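You operate a simulated robot arm through the tools that you are given. There is no shell and no other tool. Be economical: measure what you need, move in short steps, check, and stop when the job is done.

The job below is to be done with a simulated robot arm. You get a single attempt, and the scene is never put back.

## Task
Give the grey caster two shots of grease and put it back.
Fine: Lock it in the grease stand first and pump none into the empty stand. Leave the knob open after. Set down upright: what you pick out.
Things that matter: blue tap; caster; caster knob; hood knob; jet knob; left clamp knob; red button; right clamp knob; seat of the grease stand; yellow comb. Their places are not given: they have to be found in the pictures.

Only the result counts: the job must be done as asked and must still hold three seconds after the hand-in. Knocking over, shifting, dropping, spilling or breaking anything else fails it.

## Robot
A 7-joint arm with a two-finger parallel gripper, fixed in place. Base frame: the origin is at the foot of the arm, x ahead of it, y to its left, z up; the work surface is at about z = 780. Units: mm, degrees, N and s.
With the tool pointing down near the work surface it reaches from about 220 to 680 mm from the base axis. Its first joint turns from -66.0 to 66.0 degrees. Payload 2.4 kg.
The tool frame sits at the grasp point between the pads (the TCP): z along the fingers, y along the line on which they close. The tips reach 30 mm beyond it. Largest opening 94 mm; finger width 28, thickness 10; the body of the gripper, 50 by 96 mm, starts 55 mm behind the TCP.
Orientation is told as [roll, pitch, yaw] about the base's x, y, z axes, in that order, counted from this pose: with the fingers straight down and closing along the base's y, the tool's x points along the base's -x, its y along +y and its z along -z.

## Interface
- The arm moves only by the tool servo_tool. Its argument "steps" is one flat list of numbers, 7 for each row, row after row: the shift along the tool's x, y, z in mm, then the turn, a rotation vector about the tool's x, y, z in degrees, then the finger opening in mm, from 0 to 94. In form: [tx, ty, tz, ax, ay, az, hand, tx, ty, tz, ax, ay, az, hand, ...]. A call has 1 to 12 rows; each row is the pose to reach, as a shift and turn from the pose commanded when the call began, along the tool's axes at that moment. A row lasts 0.2 s, in which the tool goes at most 50 mm and 8.6 degrees; a call with a longer step from one row to the next is refused whole, and so is a gripper value outside its range. A pose out of reach is approached as far as the arm can. The call stops where the force on the tool passes 90 N (or 10 N more than at its start, if that is more) or the arm is blocked; 0.2 s more then pass. Each finger travels about 153 mm/s and halts on what it meets, pressing with about 35 N; the grip force reading is that of the motor and also rises with nothing between the fingers. The clock runs only during rows and for 0.2 s after the last one: add rows that repeat a pose to give the fingers time. The reply holds the time, the measured pose of the TCP, the force on the tool along the base axes, the opening and the grip force, in the units named above and with some noise, with the torque about the TCP (base axes, N m) and any sound that the robot's microphone picked up, and new pictures: "views" is both (left out), scene, wrist or none.
- Cameras (640 x 400 px; columns grow to the right, rows downward): "scene" is fixed at [63, 497.3, 1433.4]; the picture's right is [-0.59, -0.81, 0.00], its down [-0.49, 0.36, -0.79] and it looks along [0.64, -0.47, -0.61] (base axes); focal length 334 px, centre (320, 200). "wrist" rides on the gripper at [76, 14, -102] in the tool frame; the picture's right is [-0.18, 0.98, 0.00], its down [-0.75, -0.14, -0.64] and it looks along [-0.63, -0.12, 0.77] (tool axes); focal length 243 px, centre (320, 200).
- point_at(camera, pixels): for up to 12 pixels [column, row] of the newest picture of that camera ("zoom" is the newest enlarged one), the place [x, y, z] in the base frame of the surface seen there, good to about 3 mm, but the place of the scene camera against the robot may be out by one fixed shift of up to 25 mm in any direction. The clock stands still meanwhile.
- zoom(camera, box): a new picture of the part [left, top, right, bottom] of that camera's present view, enlarged. The clock stands still meanwhile.
- hand_in(): hands the job in; it is judged then, once.

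Work in short steps. Measure before you move; look again where a grasp or a placing could have gone wrong, and mend it. You have 80 turns and 200 pictures in all, those below and enlarged ones among them. Open the gripper and draw the arm clear of the work before you hand the job in, unless the task says otherwise; then end with one line.

The tools are called as name(argument=value, ...) on one line, values as JSON. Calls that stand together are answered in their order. servo_tool: Moves the arm, as the interface text tells. Its arguments: {"type":"object","properties":{"steps":{"type":"array","items":{"type":"number"}},"views":{"type":"string","enum":["both","scene","wrist","none"]}},"required":["steps"]} The other tools are called the same way: point_at (camera, pixels) gives the place of the surface under pixels of a picture; zoom (camera, box) takes an enlarged picture of a part of a camera's view; hand_in () hands the job in.

At the start:

```text
t: 0.0
eef_pos: [386.4, 61.6, 1158.9]
orientation: [0.0, 0.0, 0.1]
ft_force: [-0.8, -0.5, -0.3]
torque: [0.0, -0.02, 0.0]
width: 94.0
grasp_force: 0.0
```

scene: 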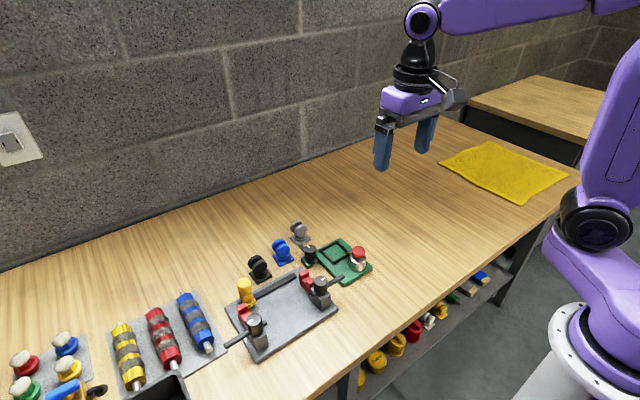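
wrist: 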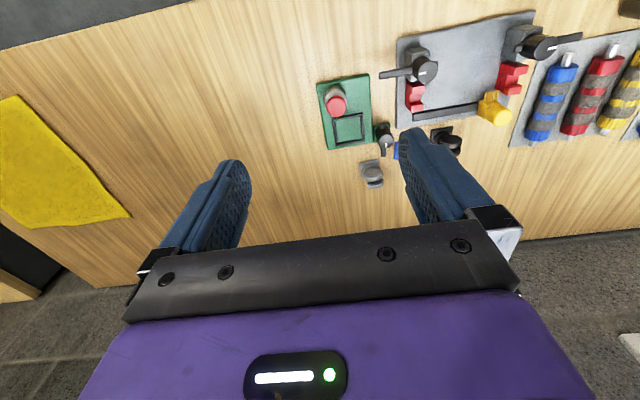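

The scene picture shows a green plate with a red button near (350,260), casters near (258,268), (282,252), (300,233), and a clamp tray. I zoom in to identify parts.

zoom(camera="scene", box=[220, 205, 390, 311])

zoom(camera="wrist", box=[300, 10, 640, 222])

zoom(camera="scene", box=[0, 270, 210, 400])

```text
3.76 times, centred on (305, 258) of scene
```

zoom: 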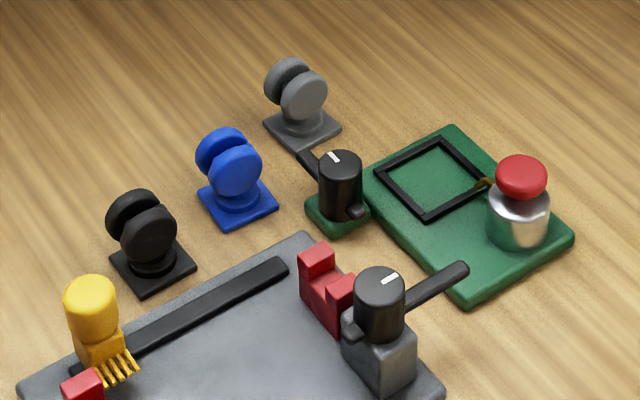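

```text
1.88 times, centred on (470, 116) of wrist
```

zoom: 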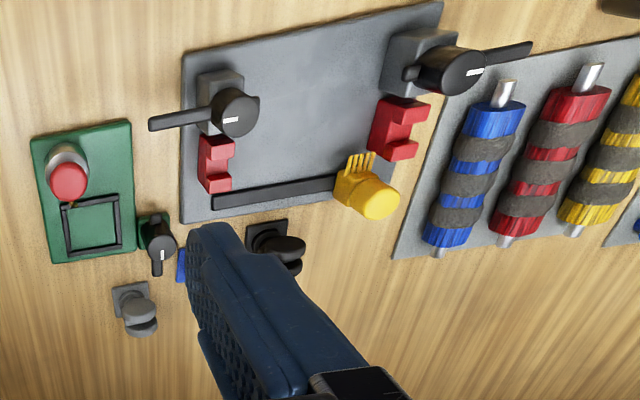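

```text
3.05 times, centred on (105, 335) of scene
```

zoom: 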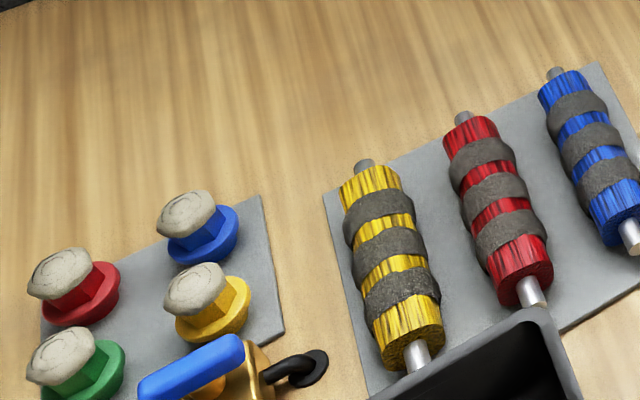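

I measure the stand and caster with the wrist camera, and the same things in the scene to find the scene camera's offset.

point_at(camera="wrist", pixels=[[335, 105], [333, 119], [363, 114], [365, 140], [336, 147], [349, 129], [386, 131], [384, 150], [364, 163], [375, 181], [373, 172], [345, 85]])

point_at(camera="scene", pixels=[[358, 252], [336, 240], [320, 251], [332, 263], [350, 253], [335, 252], [310, 248], [302, 247], [300, 229], [295, 223], [299, 239], [291, 238]])

```text
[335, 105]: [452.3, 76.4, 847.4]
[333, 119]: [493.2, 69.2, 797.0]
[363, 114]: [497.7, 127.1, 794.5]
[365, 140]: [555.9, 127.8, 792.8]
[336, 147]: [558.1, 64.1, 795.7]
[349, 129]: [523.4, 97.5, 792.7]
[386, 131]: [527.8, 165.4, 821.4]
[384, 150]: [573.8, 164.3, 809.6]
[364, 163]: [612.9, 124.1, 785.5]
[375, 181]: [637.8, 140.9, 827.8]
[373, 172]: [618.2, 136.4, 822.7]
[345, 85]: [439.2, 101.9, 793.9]
```

```text
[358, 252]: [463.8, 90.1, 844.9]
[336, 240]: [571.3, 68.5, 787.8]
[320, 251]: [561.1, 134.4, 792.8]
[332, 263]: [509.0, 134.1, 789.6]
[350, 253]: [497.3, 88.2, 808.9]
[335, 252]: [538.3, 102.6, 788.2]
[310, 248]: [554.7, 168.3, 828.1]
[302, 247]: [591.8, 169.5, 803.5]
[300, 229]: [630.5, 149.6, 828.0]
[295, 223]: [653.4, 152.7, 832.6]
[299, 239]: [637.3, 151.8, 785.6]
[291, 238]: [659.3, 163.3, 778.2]
```

The wrist camera puts the caster near (630,137) and the seat near (525,97). The scene camera is off by about (+10,+10). I move lower for a closer look.

servo_tool(steps=[-19, 11, 30, 0, 0, 0, 94, -38, 22, 60, 0, 0, 0, 94, -57, 33, 90, 0, 0, 0, 94, -76, 44, 120, 0, 0, 0, 94, -95, 55, 150, 0, 0, 0, 94, -105, 60, 180, 0, 0, 0, 94])

```text
t: 1.4
eef_pos: [493.8, 122.8, 978.7]
orientation: [0.0, -0.1, 0.0]
ft_force: [-0.1, -0.6, 0.0]
torque: [0.0, 0.0, 0.03]
width: 93.9
grasp_force: 0.2
```

scene: 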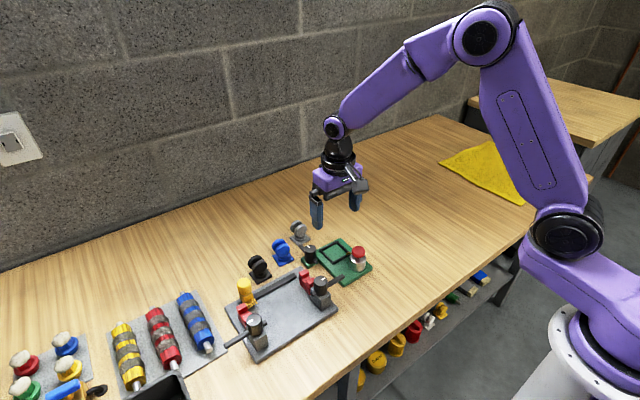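
wrist: 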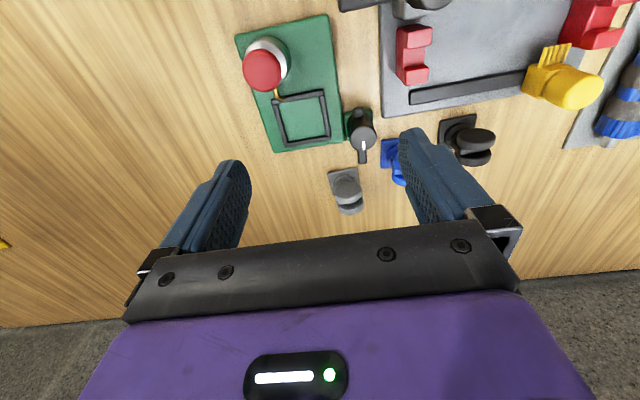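

zoom(camera="wrist", box=[230, 80, 422, 220])

zoom(camera="scene", box=[275, 210, 379, 275])

```text
2.86 times, centred on (326, 150) of wrist
```

zoom: 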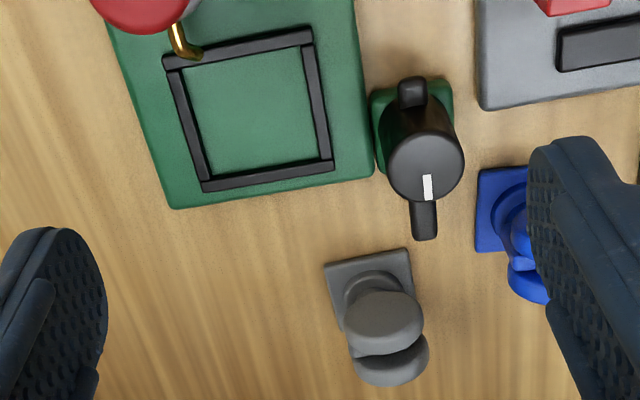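

```text
6.15 times, centred on (327, 242) of scene
```

zoom: 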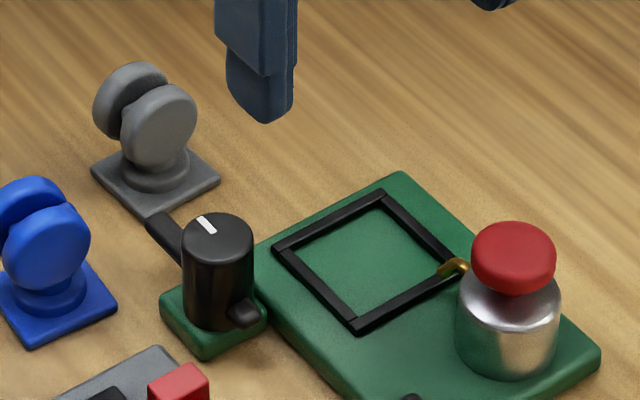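

I measure frame corners, caster base corners and wheels, and the knob handle.

point_at(camera="wrist", pixels=[[278.5, 104.5], [319, 96.8], [324.8, 135.2], [288, 141.5], [328.7, 173.0], [356.2, 167.5], [357.5, 178], [334, 193], [347.5, 187], [350.5, 206], [332, 189], [361, 193]])

point_at(camera="wrist", pixels=[[363, 138], [362, 161], [358, 113], [344, 117], [372, 112], [264, 70], [363, 148], [340, 169], [310, 120], [345, 178], [350, 197], [276, 92]])

```text
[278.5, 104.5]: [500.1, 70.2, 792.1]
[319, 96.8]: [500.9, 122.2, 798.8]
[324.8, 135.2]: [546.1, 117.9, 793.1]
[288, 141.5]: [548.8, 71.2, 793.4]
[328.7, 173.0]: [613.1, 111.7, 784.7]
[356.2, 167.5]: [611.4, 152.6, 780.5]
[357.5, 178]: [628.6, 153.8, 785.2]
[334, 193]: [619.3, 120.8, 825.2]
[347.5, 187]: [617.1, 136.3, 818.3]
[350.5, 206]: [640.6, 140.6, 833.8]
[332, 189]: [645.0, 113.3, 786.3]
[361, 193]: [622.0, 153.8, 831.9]
```

```text
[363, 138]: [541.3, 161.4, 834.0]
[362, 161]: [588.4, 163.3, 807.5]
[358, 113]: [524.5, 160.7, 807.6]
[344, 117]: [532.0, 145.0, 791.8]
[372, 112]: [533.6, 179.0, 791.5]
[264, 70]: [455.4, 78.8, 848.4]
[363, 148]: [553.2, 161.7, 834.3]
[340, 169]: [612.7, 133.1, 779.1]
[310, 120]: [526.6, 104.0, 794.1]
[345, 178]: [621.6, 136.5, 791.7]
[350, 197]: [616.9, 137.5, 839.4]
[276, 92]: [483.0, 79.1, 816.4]
```

Seat inner centre is about (524,96), the caster base centre about (632,133), and the wheels about 33 mm wide along y with the axle along x. I hover above the caster with the fingers partly closed.

servo_tool(steps=[-40, 4, 10, 0, 0, 0, 80, -80, 8, 20, 0, 0, 0, 70, -120, 11, 40, 0, 0, 0, 64, -137, 12, 75, 0, 0, 0, 64, -137, 12, 85, 0, 0, 0, 64])

```text
t: 2.6
eef_pos: [627.5, 133.4, 894.8]
orientation: [0.0, -0.1, 0.0]
ft_force: [0.3, 0.6, -0.5]
torque: [0.0, -0.01, 0.0]
width: 64.2
grasp_force: 0.0
```

scene: 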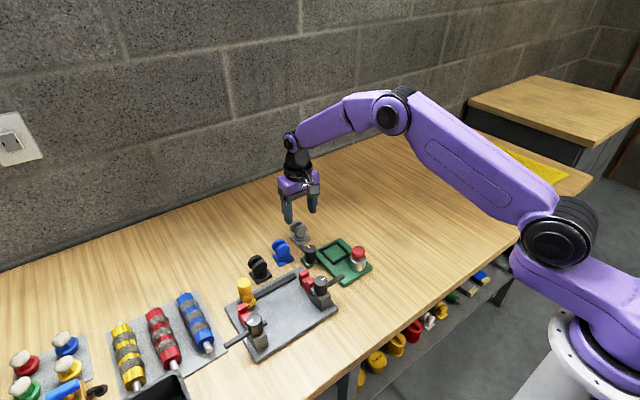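
wrist: 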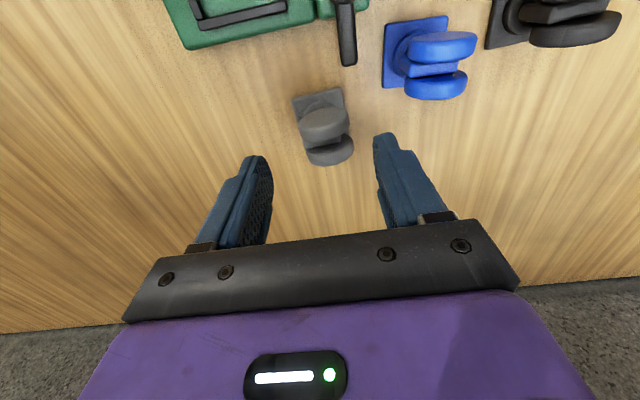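

zoom(camera="wrist", box=[260, 60, 420, 180])

point_at(camera="wrist", pixels=[[325, 123], [330, 152], [303, 128], [347, 122], [310, 157], [351, 147], [294, 99], [339, 89], [300, 128], [344, 104], [385, 55], [385, 86]])

```text
3.33 times, centred on (340, 120) of wrist
```

zoom: 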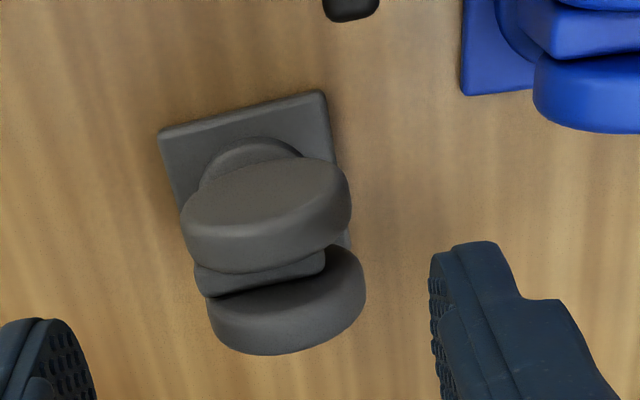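

```text
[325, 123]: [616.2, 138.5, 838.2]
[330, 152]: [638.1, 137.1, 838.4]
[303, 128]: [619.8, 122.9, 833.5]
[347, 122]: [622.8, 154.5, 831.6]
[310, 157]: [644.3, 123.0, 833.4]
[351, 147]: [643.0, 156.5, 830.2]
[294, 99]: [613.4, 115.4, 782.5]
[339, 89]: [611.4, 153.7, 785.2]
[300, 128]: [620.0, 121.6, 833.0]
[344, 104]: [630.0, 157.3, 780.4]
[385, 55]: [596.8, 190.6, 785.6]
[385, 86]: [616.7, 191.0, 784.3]
```

The wheels span y 122–156 and x about 615–648. I centre on them, go down to z≈826 and look before closing.

servo_tool(steps=[-4, 5, 20, 0, 0, 0, 60, -4, 5, 45, 0, 0, 0, 58, -4, 5, 60, 0, 0, 0, 58, -4, 5, 69, 0, 0, 0, 58])

zoom(camera="scene", box=[260, 180, 372, 250])

```text
t: 3.6
eef_pos: [632.7, 138.8, 824.8]
orientation: [0.1, 0.0, 0.0]
ft_force: [0.1, -0.4, 0.3]
torque: [-0.03, 0.02, 0.0]
width: 57.9
grasp_force: 0.0
```

scene: 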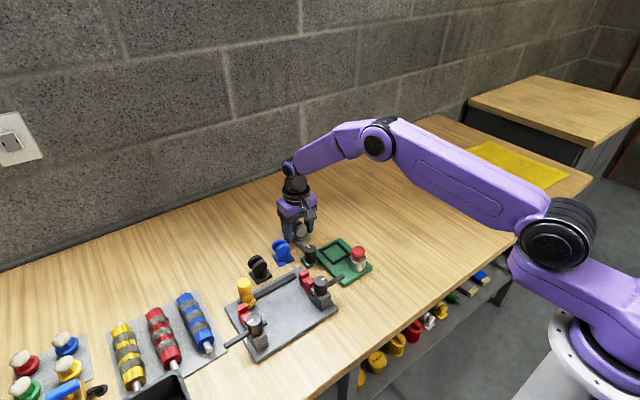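
wrist: 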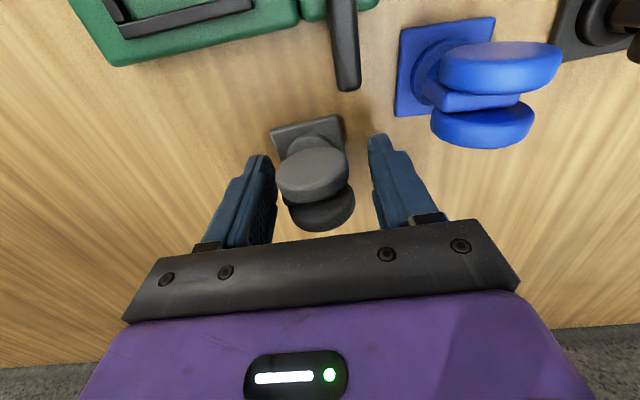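

```text
5.71 times, centred on (316, 215) of scene
```

zoom: 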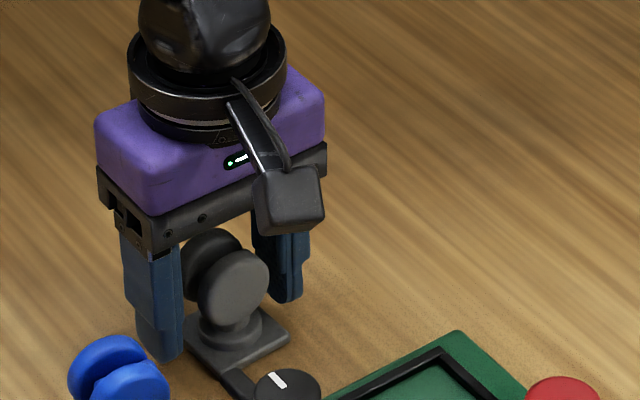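

Fingers straddle the wheel roughly evenly (wrist picture: 272 and 372 around a wheel spanning 278–355). The wheel is about 4 px nearer the left finger, so I shift −1.5 mm in y while closing gently.

servo_tool(steps=[0, -1, 0, 0, 0, 0, 50, 0, -1, 0, 0, 0, 0, 42, 0, -1, 0, 0, 0, 0, 36, 0, -1, 0, 0, 0, 0, 30, 0, -1, 0, 0, 0, 0, 24, 0, -1, 0, 0, 0, 0, 20, 0, -1, 0, 0, 0, 0, 20])

zoom(camera="scene", box=[260, 180, 372, 250])

```text
t: 5.2
eef_pos: [632.6, 136.7, 825.1]
orientation: [0.0, 0.0, 0.0]
ft_force: [0.2, -0.2, 0.2]
torque: [-0.04, -0.04, -0.03]
width: 41.3
grasp_force: 35.1
```

scene: 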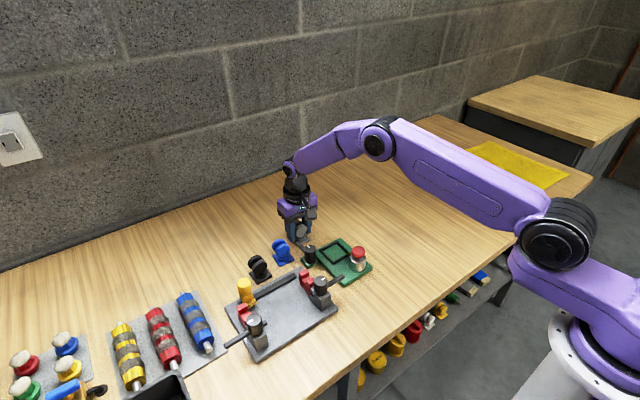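
wrist: 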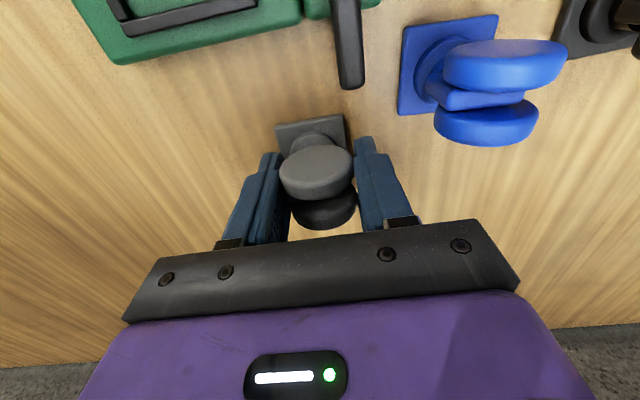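

```text
5.71 times, centred on (316, 215) of scene
```

zoom: 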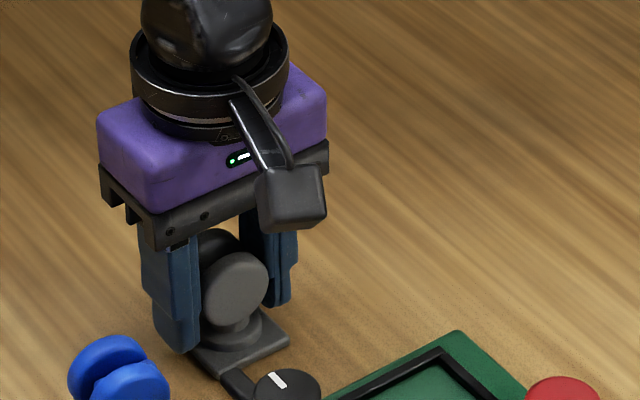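

Gripped at width 41.3. I lift 90 mm and check that it hangs upright.

servo_tool(steps=[0, 0, -10, 0, 0, 0, 20, 0, 0, -40, 0, 0, 0, 20, 0, 0, -70, 0, 0, 0, 20, 0, 0, -90, 0, 0, 0, 20])

zoom(camera="scene", box=[260, 160, 372, 230])

zoom(camera="wrist", box=[240, 80, 400, 240])

```text
t: 6.2
eef_pos: [633.0, 139.0, 914.1]
orientation: [-0.1, 0.1, 0.0]
ft_force: [0.2, 0.0, -1.2]
torque: [-0.02, -0.03, -0.02]
width: 41.5
grasp_force: 34.4
```

scene: 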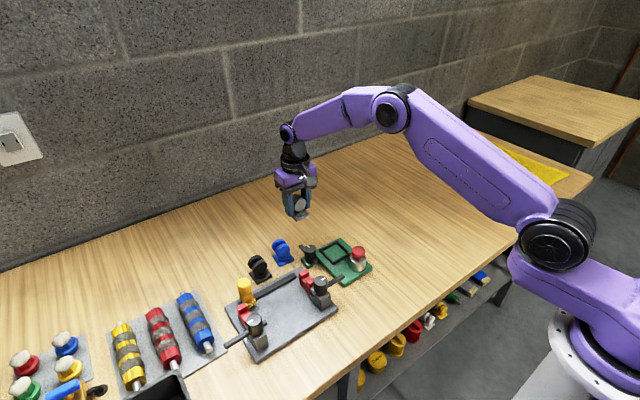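
wrist: 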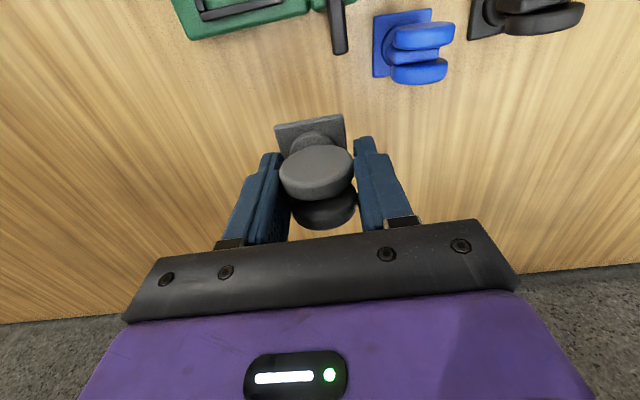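

```text
5.71 times, centred on (316, 195) of scene
```

zoom: 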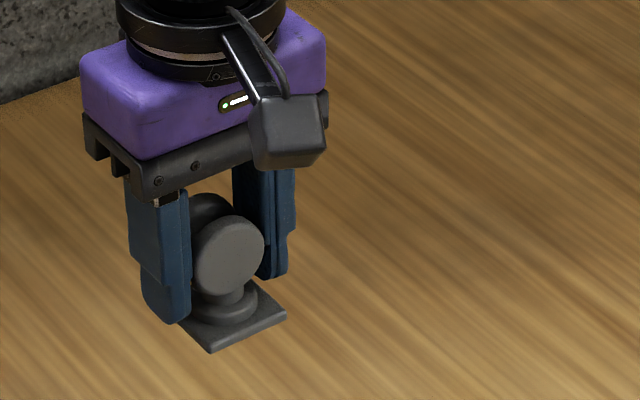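

```text
2.50 times, centred on (320, 160) of wrist
```

zoom: 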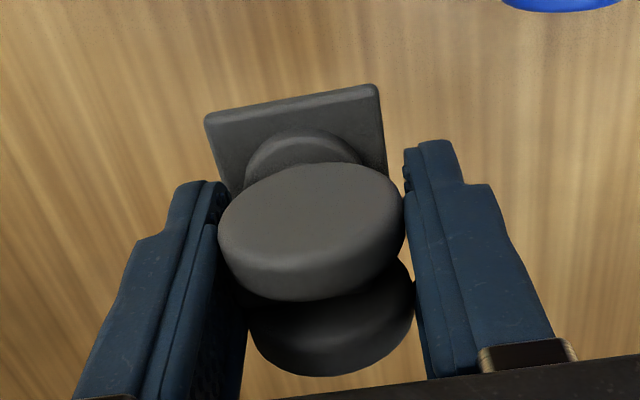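

point_at(camera="zoom", pixels=[[210, 120], [374, 90], [292, 105], [220, 165], [382, 150], [310, 230], [330, 340], [212, 140], [379, 120]])

point_at(camera="scene", pixels=[[310, 214.5], [297, 220.5], [303, 217], [300, 204]])

```text
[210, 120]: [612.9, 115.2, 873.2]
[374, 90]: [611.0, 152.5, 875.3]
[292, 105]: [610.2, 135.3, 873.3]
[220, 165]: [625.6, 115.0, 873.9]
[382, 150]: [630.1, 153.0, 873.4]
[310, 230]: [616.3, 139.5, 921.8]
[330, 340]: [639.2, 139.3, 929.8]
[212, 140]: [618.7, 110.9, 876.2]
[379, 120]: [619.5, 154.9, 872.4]
```

```text
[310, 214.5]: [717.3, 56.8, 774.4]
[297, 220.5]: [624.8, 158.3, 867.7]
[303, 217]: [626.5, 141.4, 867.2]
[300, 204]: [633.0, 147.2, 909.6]
```

The base spans y 113–154.5 with its front edge at x≈611, so it is about 42 mm square with its centre about (−1,−4) from the TCP. I move toward the seat, staying high, to measure it again.

servo_tool(steps=[30, -15, 0, 0, 0, 0, 20, 60, -30, 0, 0, 0, 0, 20, 70, -37, 0, 0, 0, 0, 20])

zoom(camera="wrist", box=[220, 0, 420, 125])

```text
t: 7.0
eef_pos: [563.7, 101.3, 914.3]
orientation: [0.0, 0.0, -0.1]
ft_force: [-0.3, -0.9, -0.6]
torque: [-0.03, -0.01, 0.04]
width: 41.4
grasp_force: 34.9
```

scene: 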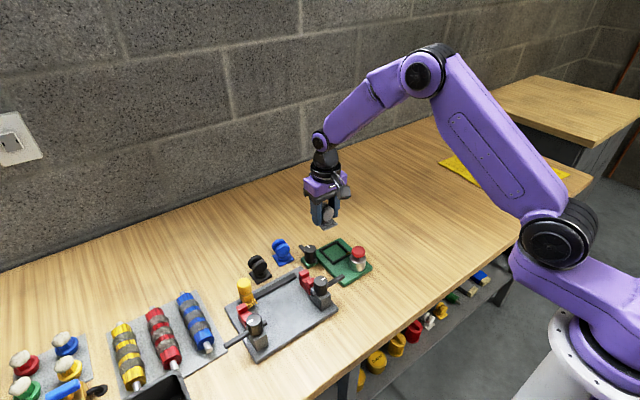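
wrist: 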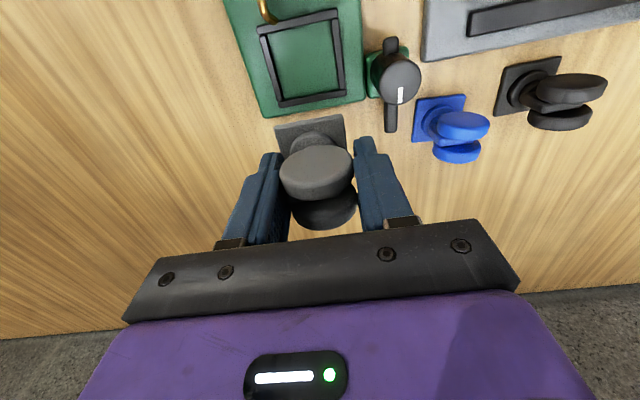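

```text
3.20 times, centred on (320, 62) of wrist
```

zoom: 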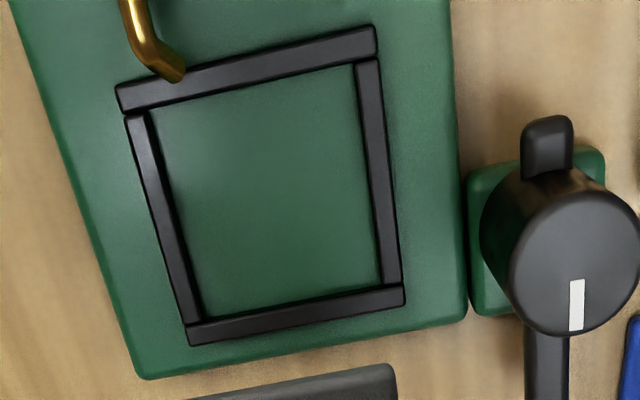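

point_at(camera="zoom", pixels=[[160, 118], [350, 76], [372, 278], [205, 310], [260, 190], [249, 67], [290, 316], [165, 215], [385, 180], [158, 72], [140, 88], [230, 380]])

point_at(camera="zoom", pixels=[[118, 98], [374, 42], [403, 292], [190, 332], [245, 92], [295, 303], [172, 215], [370, 180], [576, 262], [548, 345], [548, 140], [470, 215]])

```text
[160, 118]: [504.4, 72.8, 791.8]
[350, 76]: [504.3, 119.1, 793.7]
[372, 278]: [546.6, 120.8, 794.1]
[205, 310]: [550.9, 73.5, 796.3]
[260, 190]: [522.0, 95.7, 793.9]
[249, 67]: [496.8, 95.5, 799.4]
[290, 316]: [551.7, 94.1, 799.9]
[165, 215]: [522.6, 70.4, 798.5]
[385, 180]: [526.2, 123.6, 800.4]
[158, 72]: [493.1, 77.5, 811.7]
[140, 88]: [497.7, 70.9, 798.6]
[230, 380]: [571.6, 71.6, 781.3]
```

```text
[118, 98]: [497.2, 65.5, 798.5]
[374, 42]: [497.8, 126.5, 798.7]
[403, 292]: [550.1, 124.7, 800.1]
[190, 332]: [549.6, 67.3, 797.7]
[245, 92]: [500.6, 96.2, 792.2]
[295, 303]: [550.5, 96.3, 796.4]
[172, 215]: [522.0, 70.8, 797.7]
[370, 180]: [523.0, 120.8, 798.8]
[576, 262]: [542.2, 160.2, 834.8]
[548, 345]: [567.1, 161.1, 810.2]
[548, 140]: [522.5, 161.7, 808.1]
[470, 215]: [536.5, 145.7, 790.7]
```

The seat centre is (524,97), with floor z≈793 and rails 799. The TCP target is (525.2,100.5) and z≈838 when seated. I go above it and down to z≈848, then check.

servo_tool(steps=[37, 0, 0, 0, 0, 0, 20, 37, 0, 25, 0, 0, 0, 20, 37, 0, 50, 0, 0, 0, 20, 37, 0, 66, 0, 0, 0, 20])

zoom(camera="wrist", box=[240, 80, 400, 180])

zoom(camera="scene", box=[290, 200, 386, 260])

```text
t: 8.0
eef_pos: [527.3, 100.6, 847.9]
orientation: [0.0, 0.0, -0.1]
ft_force: [0.4, -0.3, -0.9]
torque: [0.01, 0.01, 0.03]
width: 41.2
grasp_force: 34.7
```

scene: 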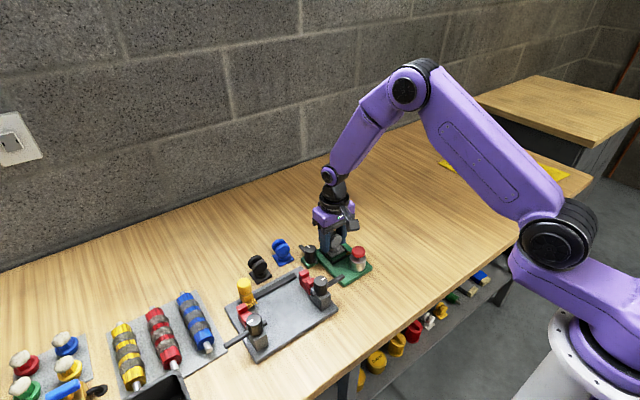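
wrist: 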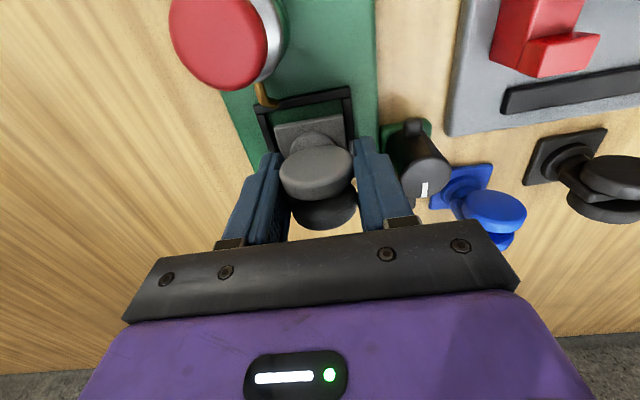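

```text
4.00 times, centred on (320, 130) of wrist
```

zoom: 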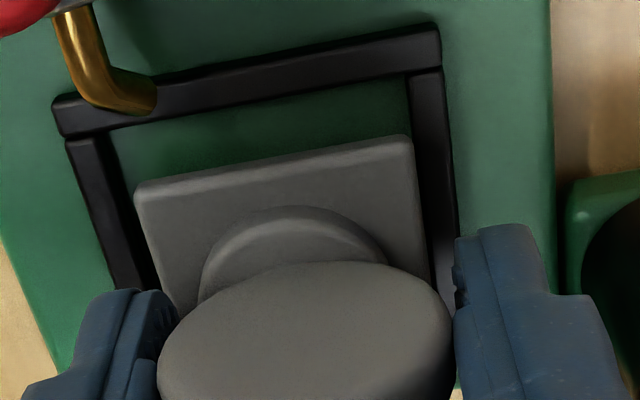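

```text
6.67 times, centred on (338, 230) of scene
```

zoom: 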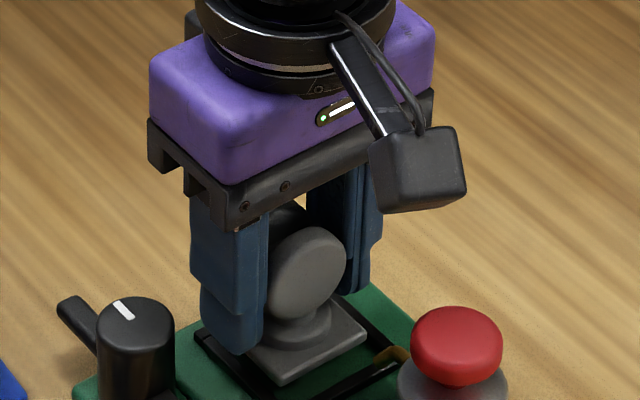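

I check the base edges against the rails in this same picture.

zoom(camera="wrist", box=[240, 80, 400, 180])

point_at(camera="zoom", pixels=[[140, 192], [408, 142], [275, 165], [260, 75], [255, 110], [150, 240], [418, 200], [110, 230], [436, 180], [86, 190], [425, 180], [118, 205]])

```text
4.00 times, centred on (320, 130) of wrist
```

zoom: 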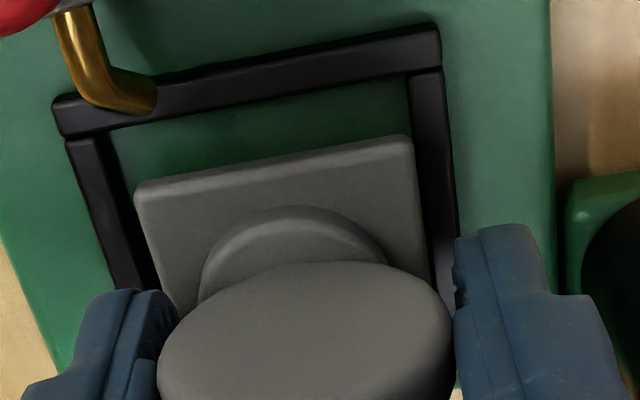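

```text
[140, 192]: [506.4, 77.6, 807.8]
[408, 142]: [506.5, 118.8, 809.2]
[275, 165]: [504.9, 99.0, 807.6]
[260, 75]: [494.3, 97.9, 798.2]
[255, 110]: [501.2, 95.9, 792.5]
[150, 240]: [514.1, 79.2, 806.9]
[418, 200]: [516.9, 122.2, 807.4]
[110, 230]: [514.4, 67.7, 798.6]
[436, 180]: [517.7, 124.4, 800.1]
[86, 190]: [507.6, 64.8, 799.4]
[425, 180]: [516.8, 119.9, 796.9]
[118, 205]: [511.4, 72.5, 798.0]
```

The base is about 1.3 mm too far in +y and x is fine. I correct that and lower into the seat.

servo_tool(steps=[0.5, -1.4, 0, 0, 0, 0, 20, 0.5, -1.4, 4, 0, 0, 0, 20, 0.5, -1.4, 7, 0, 0, 0, 20, 0.5, -1.4, 9, 0, 0, 0, 20, 0.5, -1.4, 10.5, 0, 0, 0, 20])

zoom(camera="wrist", box=[240, 80, 400, 180])

zoom(camera="scene", box=[290, 210, 386, 270])

```text
t: 9.2
eef_pos: [527.1, 100.0, 838.5]
orientation: [0.0, -0.2, 0.1]
ft_force: [-6.1, -0.4, 29.3]
torque: [0.01, -0.49, -0.01]
width: 41.3
grasp_force: 35.0
```

scene: 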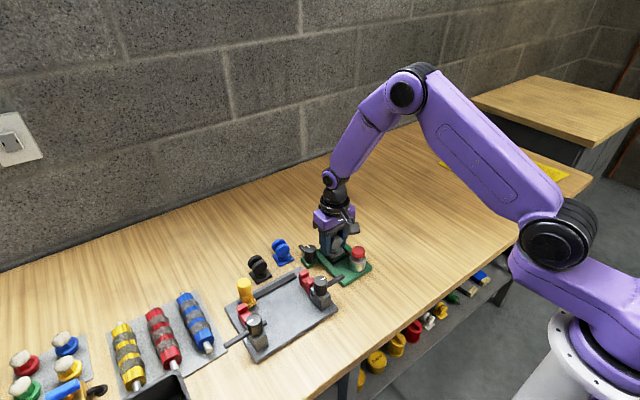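
wrist: 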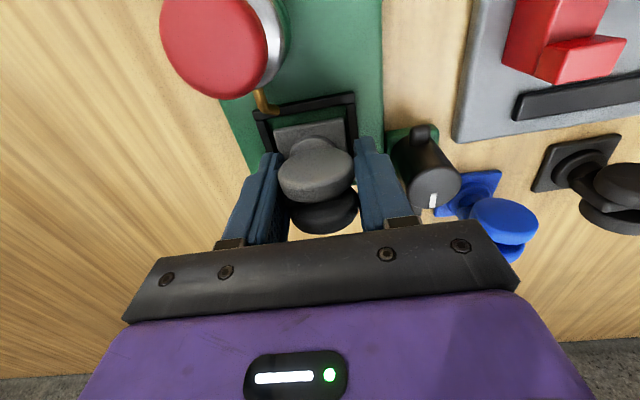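

```text
4.00 times, centred on (320, 130) of wrist
```

zoom: 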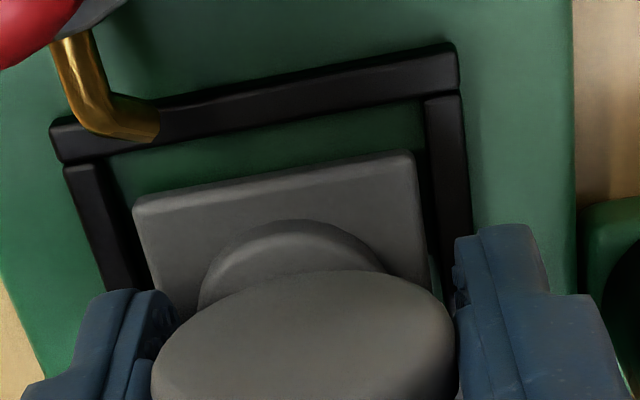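

```text
6.67 times, centred on (338, 240) of scene
```

zoom: 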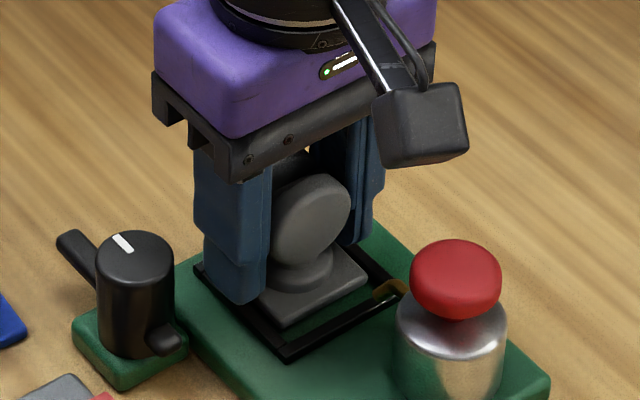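

It touched down at 29 N with some torque about y, and the gap at the front rail looks larger than expected. The rear edge may be sitting on the rear rail, so I measure it.

point_at(camera="wrist", pixels=[[275.5, 131], [342, 121.5], [308, 126], [306, 109], [308, 116], [303, 103], [270, 140], [351, 133], [279, 145], [344, 135]])

zoom(camera="scene", box=[318, 234, 358, 259])

```text
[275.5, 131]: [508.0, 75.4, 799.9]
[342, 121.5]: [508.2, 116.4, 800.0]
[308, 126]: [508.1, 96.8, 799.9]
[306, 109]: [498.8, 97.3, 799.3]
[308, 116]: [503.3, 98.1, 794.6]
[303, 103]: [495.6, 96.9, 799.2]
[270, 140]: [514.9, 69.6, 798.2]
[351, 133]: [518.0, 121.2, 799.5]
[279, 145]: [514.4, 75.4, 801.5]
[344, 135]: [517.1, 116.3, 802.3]
```

```text
16.00 times, centred on (338, 246) of scene
```

zoom: 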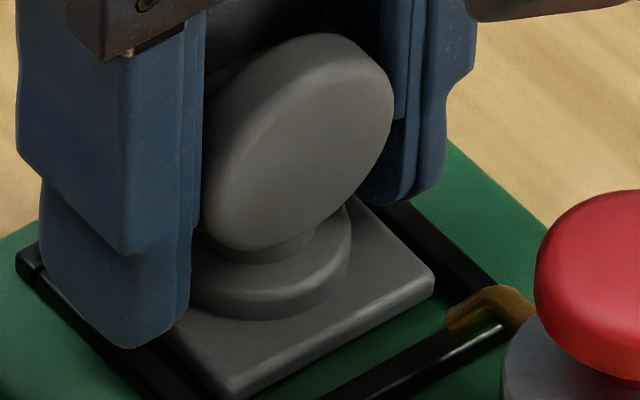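

The front edge is at x≈507 while the rail's inner face is at ≈500.5, so it sits about 3 mm too far back. I lift slightly, shift −3 mm in x and lower again.

servo_tool(steps=[0, 0, -6, 0, 0, 0, 20, 3.2, 0.3, -6, 0, 0, 0, 20, 3.2, 0.3, -3, 0, 0, 0, 20, 3.2, 0.3, -1, 0, 0, 0, 20, 3.2, 0.3, 0.3, 0, 0, 0, 20])

zoom(camera="wrist", box=[240, 80, 400, 180])

zoom(camera="scene", box=[318, 234, 358, 259])

```text
t: 10.4
eef_pos: [523.8, 99.6, 838.6]
orientation: [-0.1, -0.1, 0.0]
ft_force: [-0.6, -0.9, -0.4]
torque: [0.0, 0.0, 0.0]
width: 41.4
grasp_force: 34.6
```

scene: 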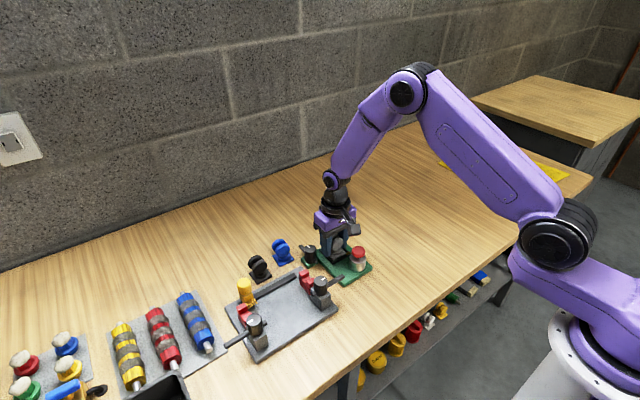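
wrist: 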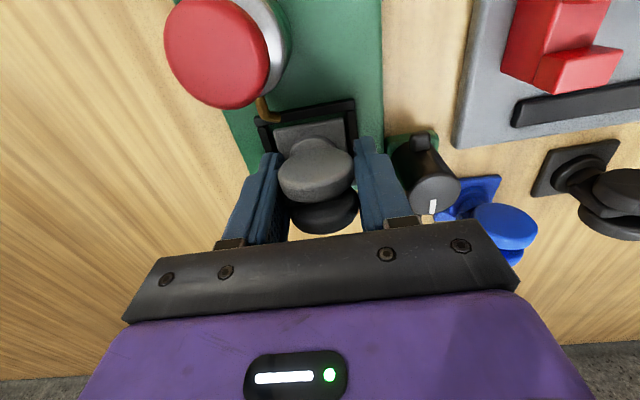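

```text
4.00 times, centred on (320, 130) of wrist
```

zoom: 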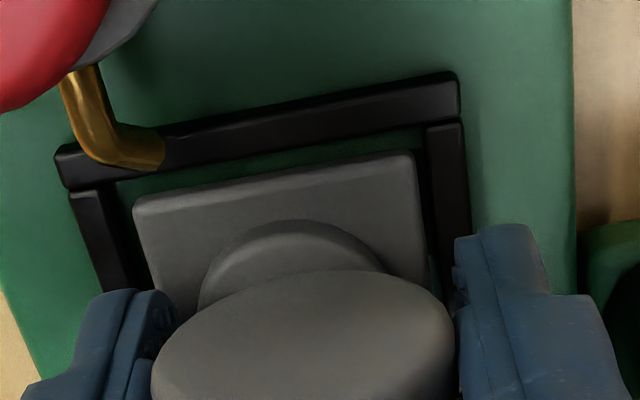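

```text
16.00 times, centred on (338, 246) of scene
```

zoom: 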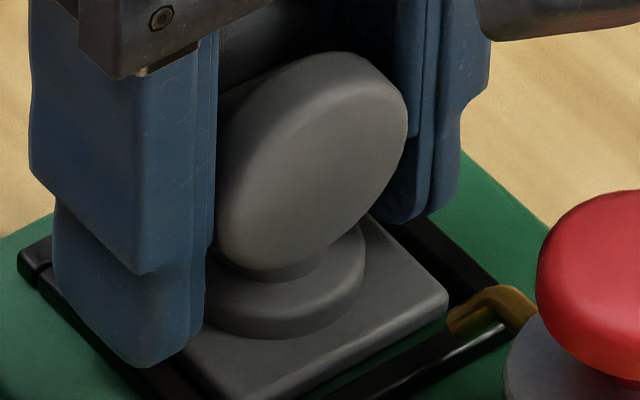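

No contact now, so it had been resting on the rear rail and is now inside. I lower in small steps to touch the floor.

servo_tool(steps=[0, 0, 0.8, 0, 0, 0, 20, 0, 0, 1.6, 0, 0, 0, 20, 0, 0, 1.6, 0, 0, 0, 20], views="none")

```text
t: 11.2
eef_pos: [523.4, 98.6, 836.1]
orientation: [0.0, 0.0, 0.0]
ft_force: [-0.3, 0.4, 1.3]
torque: [0.06, 0.07, 0.0]
width: 41.5
grasp_force: 35.2
```

servo_tool(steps=[0, 0, 0.6, 0, 0, 0, 20, 0, 0, 1.2, 0, 0, 0, 20, 0, 0, 1.2, 0, 0, 0, 20], views="none")

```text
t: 12.0
eef_pos: [523.2, 100.3, 835.8]
orientation: [0.0, 0.0, 0.0]
ft_force: [-4.6, -0.5, 25.2]
torque: [-0.02, 0.7, 0.01]
width: 41.6
grasp_force: 35.0
```

Firm contact at z≈836.5, as expected for the seat floor. I ease up and open gently.

servo_tool(steps=[0, 0, -1, 0, 0, 0, 20, 0, 0, -1, 0, 0, 0, 42, 0, 0, -1, 0, 0, 0, 47, 0, 0, -1, 0, 0, 0, 54, 0, 0, -1, 0, 0, 0, 54], views="none")

servo_tool(steps=[0, 0, -20, 0, 0, 0, 54, 0, 0, -50, 0, 0, 0, 54, 0, 0, -80, 0, 0, 0, 54, -30, 20, -100, 0, 0, 0, 54])

zoom(camera="wrist", box=[220, 40, 420, 165])

zoom(camera="scene", box=[290, 210, 386, 270])

```text
t: 13.2
eef_pos: [523.7, 100.3, 835.5]
orientation: [-0.1, -0.1, 0.0]
ft_force: [-0.2, 0.2, -0.8]
torque: [-0.01, -0.04, 0.0]
width: 54.1
grasp_force: 0.0
```

```text
t: 14.2
eef_pos: [554.2, 119.7, 937.7]
orientation: [0.0, 0.0, 0.1]
ft_force: [-0.4, 0.3, 0.1]
torque: [0.01, 0.0, 0.0]
width: 53.8
grasp_force: 0.0
```

scene: 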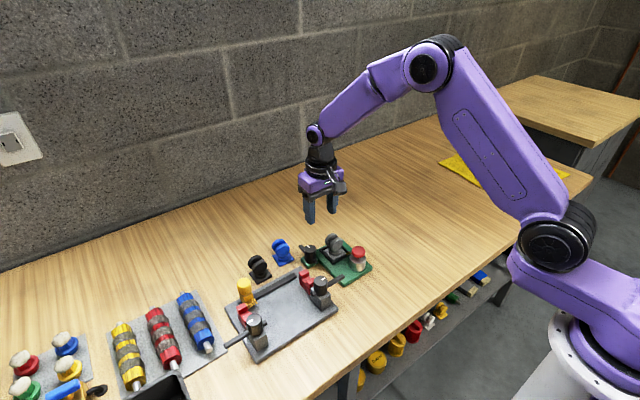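
wrist: 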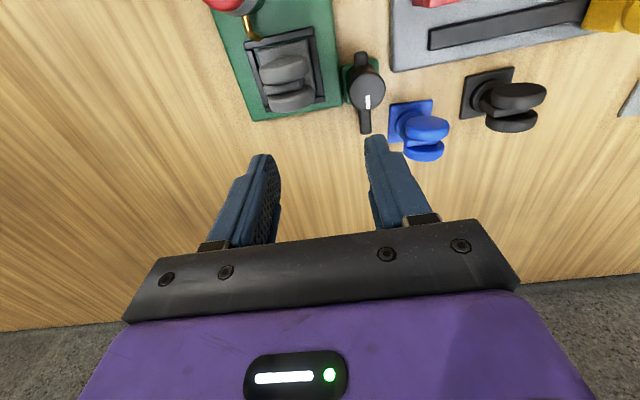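

```text
3.20 times, centred on (320, 102) of wrist
```

zoom: 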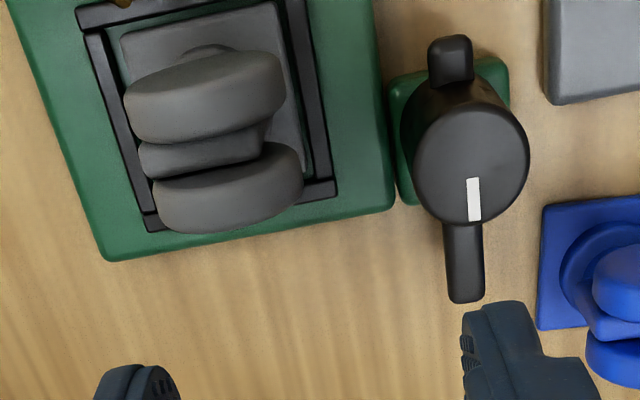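

```text
6.67 times, centred on (338, 240) of scene
```

zoom: 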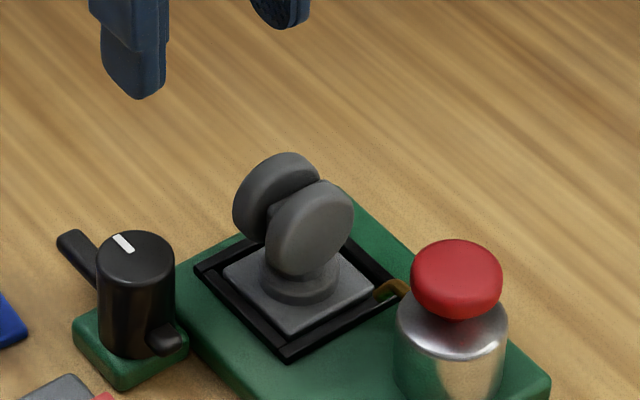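

The caster sits flat inside the frame. Next I measure the caster knob, whose lever and white mark point to +x, to find its axis.

point_at(camera="wrist", pixels=[[367.5, 89.5], [351, 90], [384, 90], [366, 107], [368, 74], [365, 128], [361, 57], [364, 118], [346, 68], [375, 62], [385, 106], [406, 106]])

point_at(camera="scene", pixels=[[308, 244], [304, 248], [312.5, 243], [305, 242], [301, 243], [313, 260], [302, 258]])

```text
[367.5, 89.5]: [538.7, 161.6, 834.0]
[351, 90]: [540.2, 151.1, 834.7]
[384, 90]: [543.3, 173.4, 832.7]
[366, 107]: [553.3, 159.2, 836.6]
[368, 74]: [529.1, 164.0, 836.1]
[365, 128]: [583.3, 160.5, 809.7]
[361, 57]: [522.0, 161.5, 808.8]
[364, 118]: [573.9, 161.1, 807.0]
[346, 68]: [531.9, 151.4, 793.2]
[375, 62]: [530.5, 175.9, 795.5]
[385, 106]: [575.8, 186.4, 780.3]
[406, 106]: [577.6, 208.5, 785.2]
```

```text
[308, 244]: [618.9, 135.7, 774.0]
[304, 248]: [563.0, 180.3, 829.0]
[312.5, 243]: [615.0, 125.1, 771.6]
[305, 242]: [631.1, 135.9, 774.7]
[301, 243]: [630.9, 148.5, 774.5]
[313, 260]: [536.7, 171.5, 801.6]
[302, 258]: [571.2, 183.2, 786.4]
```

The knob axis is about (541,162), diameter about 25 and top at z 835. I move above it and then check the alignment before going down.

servo_tool(steps=[7, 21, 0, 0, 0, 0, 54, 13, 42, 0, 0, 0, 0, 54, 13, 42, 30, 0, 0, 0, 54, 13, 42, 58, 0, 0, 0, 50])

zoom(camera="wrist", box=[220, 80, 420, 205])

zoom(camera="scene", box=[270, 200, 366, 260])

```text
t: 15.2
eef_pos: [540.2, 163.0, 878.9]
orientation: [0.0, 0.0, 0.0]
ft_force: [0.0, 0.4, -0.5]
torque: [-0.02, 0.02, -0.03]
width: 50.1
grasp_force: 0.1
```

scene: 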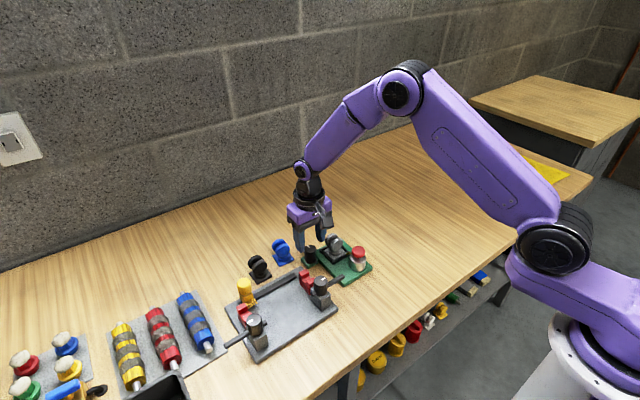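
wrist: 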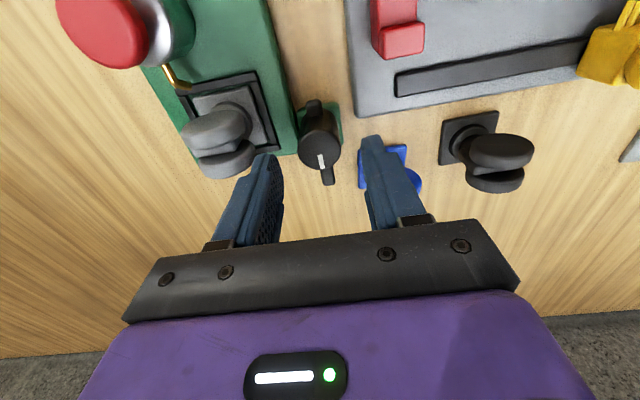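

```text
3.20 times, centred on (320, 142) of wrist
```

zoom: 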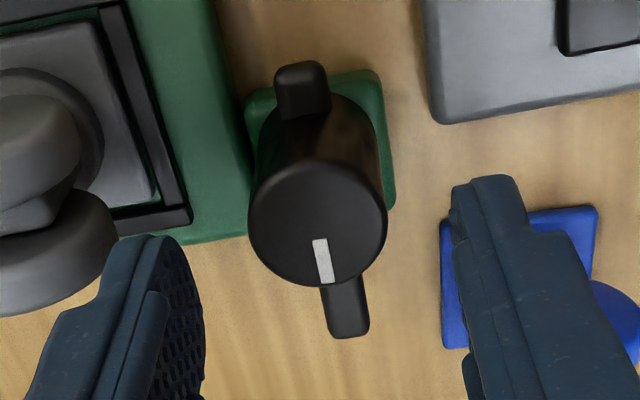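

```text
6.67 times, centred on (318, 230) of scene
```

zoom: 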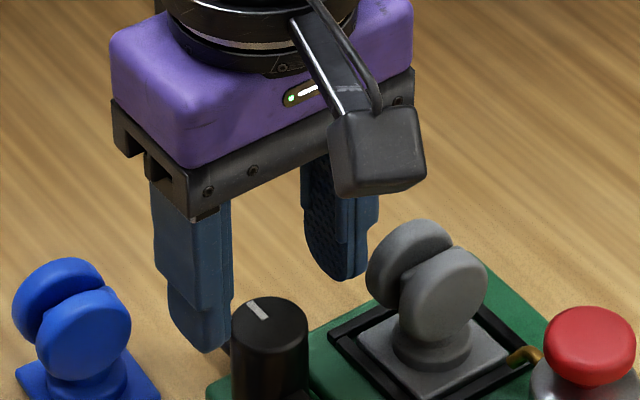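

Aligned: the knob is centred between the fingers and the left finger clears the wheel by about 7 mm. I descend to z≈833 and close on the knob.

servo_tool(steps=[0, -0.5, 20, 0, 0, 0, 46, 0, -0.5, 36, 0, 0, 0, 44, 0, -0.5, 45, 0, 0, 0, 44, 0, -0.5, 45, 0, 0, 0, 34, 0, -0.5, 45, 0, 0, 0, 26, 0, -0.5, 45, 0, 0, 0, 16, 0, -0.5, 45, 0, 0, 0, 12, 0, -0.5, 45, 0, 0, 0, 12])

zoom(camera="scene", box=[270, 210, 366, 270])

```text
t: 17.0
eef_pos: [539.7, 161.0, 832.2]
orientation: [0.0, 0.0, 0.0]
ft_force: [5.5, 4.6, -9.1]
torque: [0.05, -0.31, 0.0]
width: 30.0
grasp_force: 45.3
```

scene: 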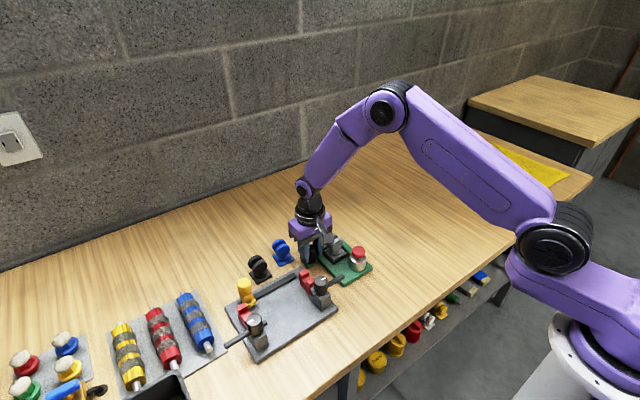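
wrist: 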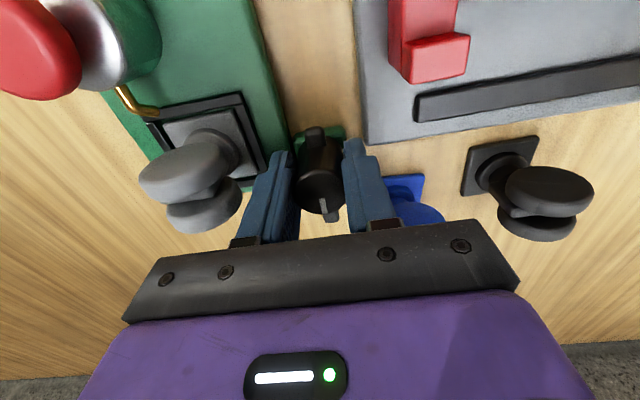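

```text
6.67 times, centred on (318, 240) of scene
```

zoom: 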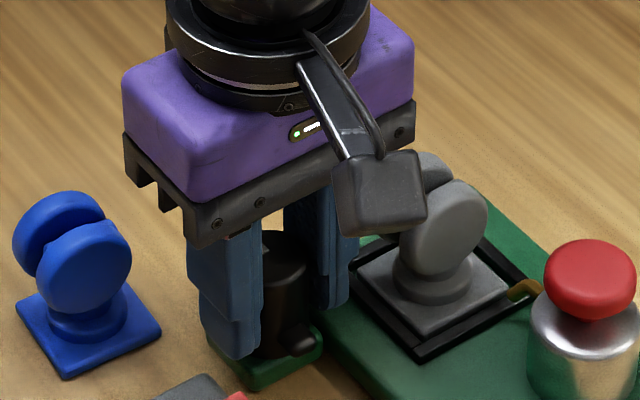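

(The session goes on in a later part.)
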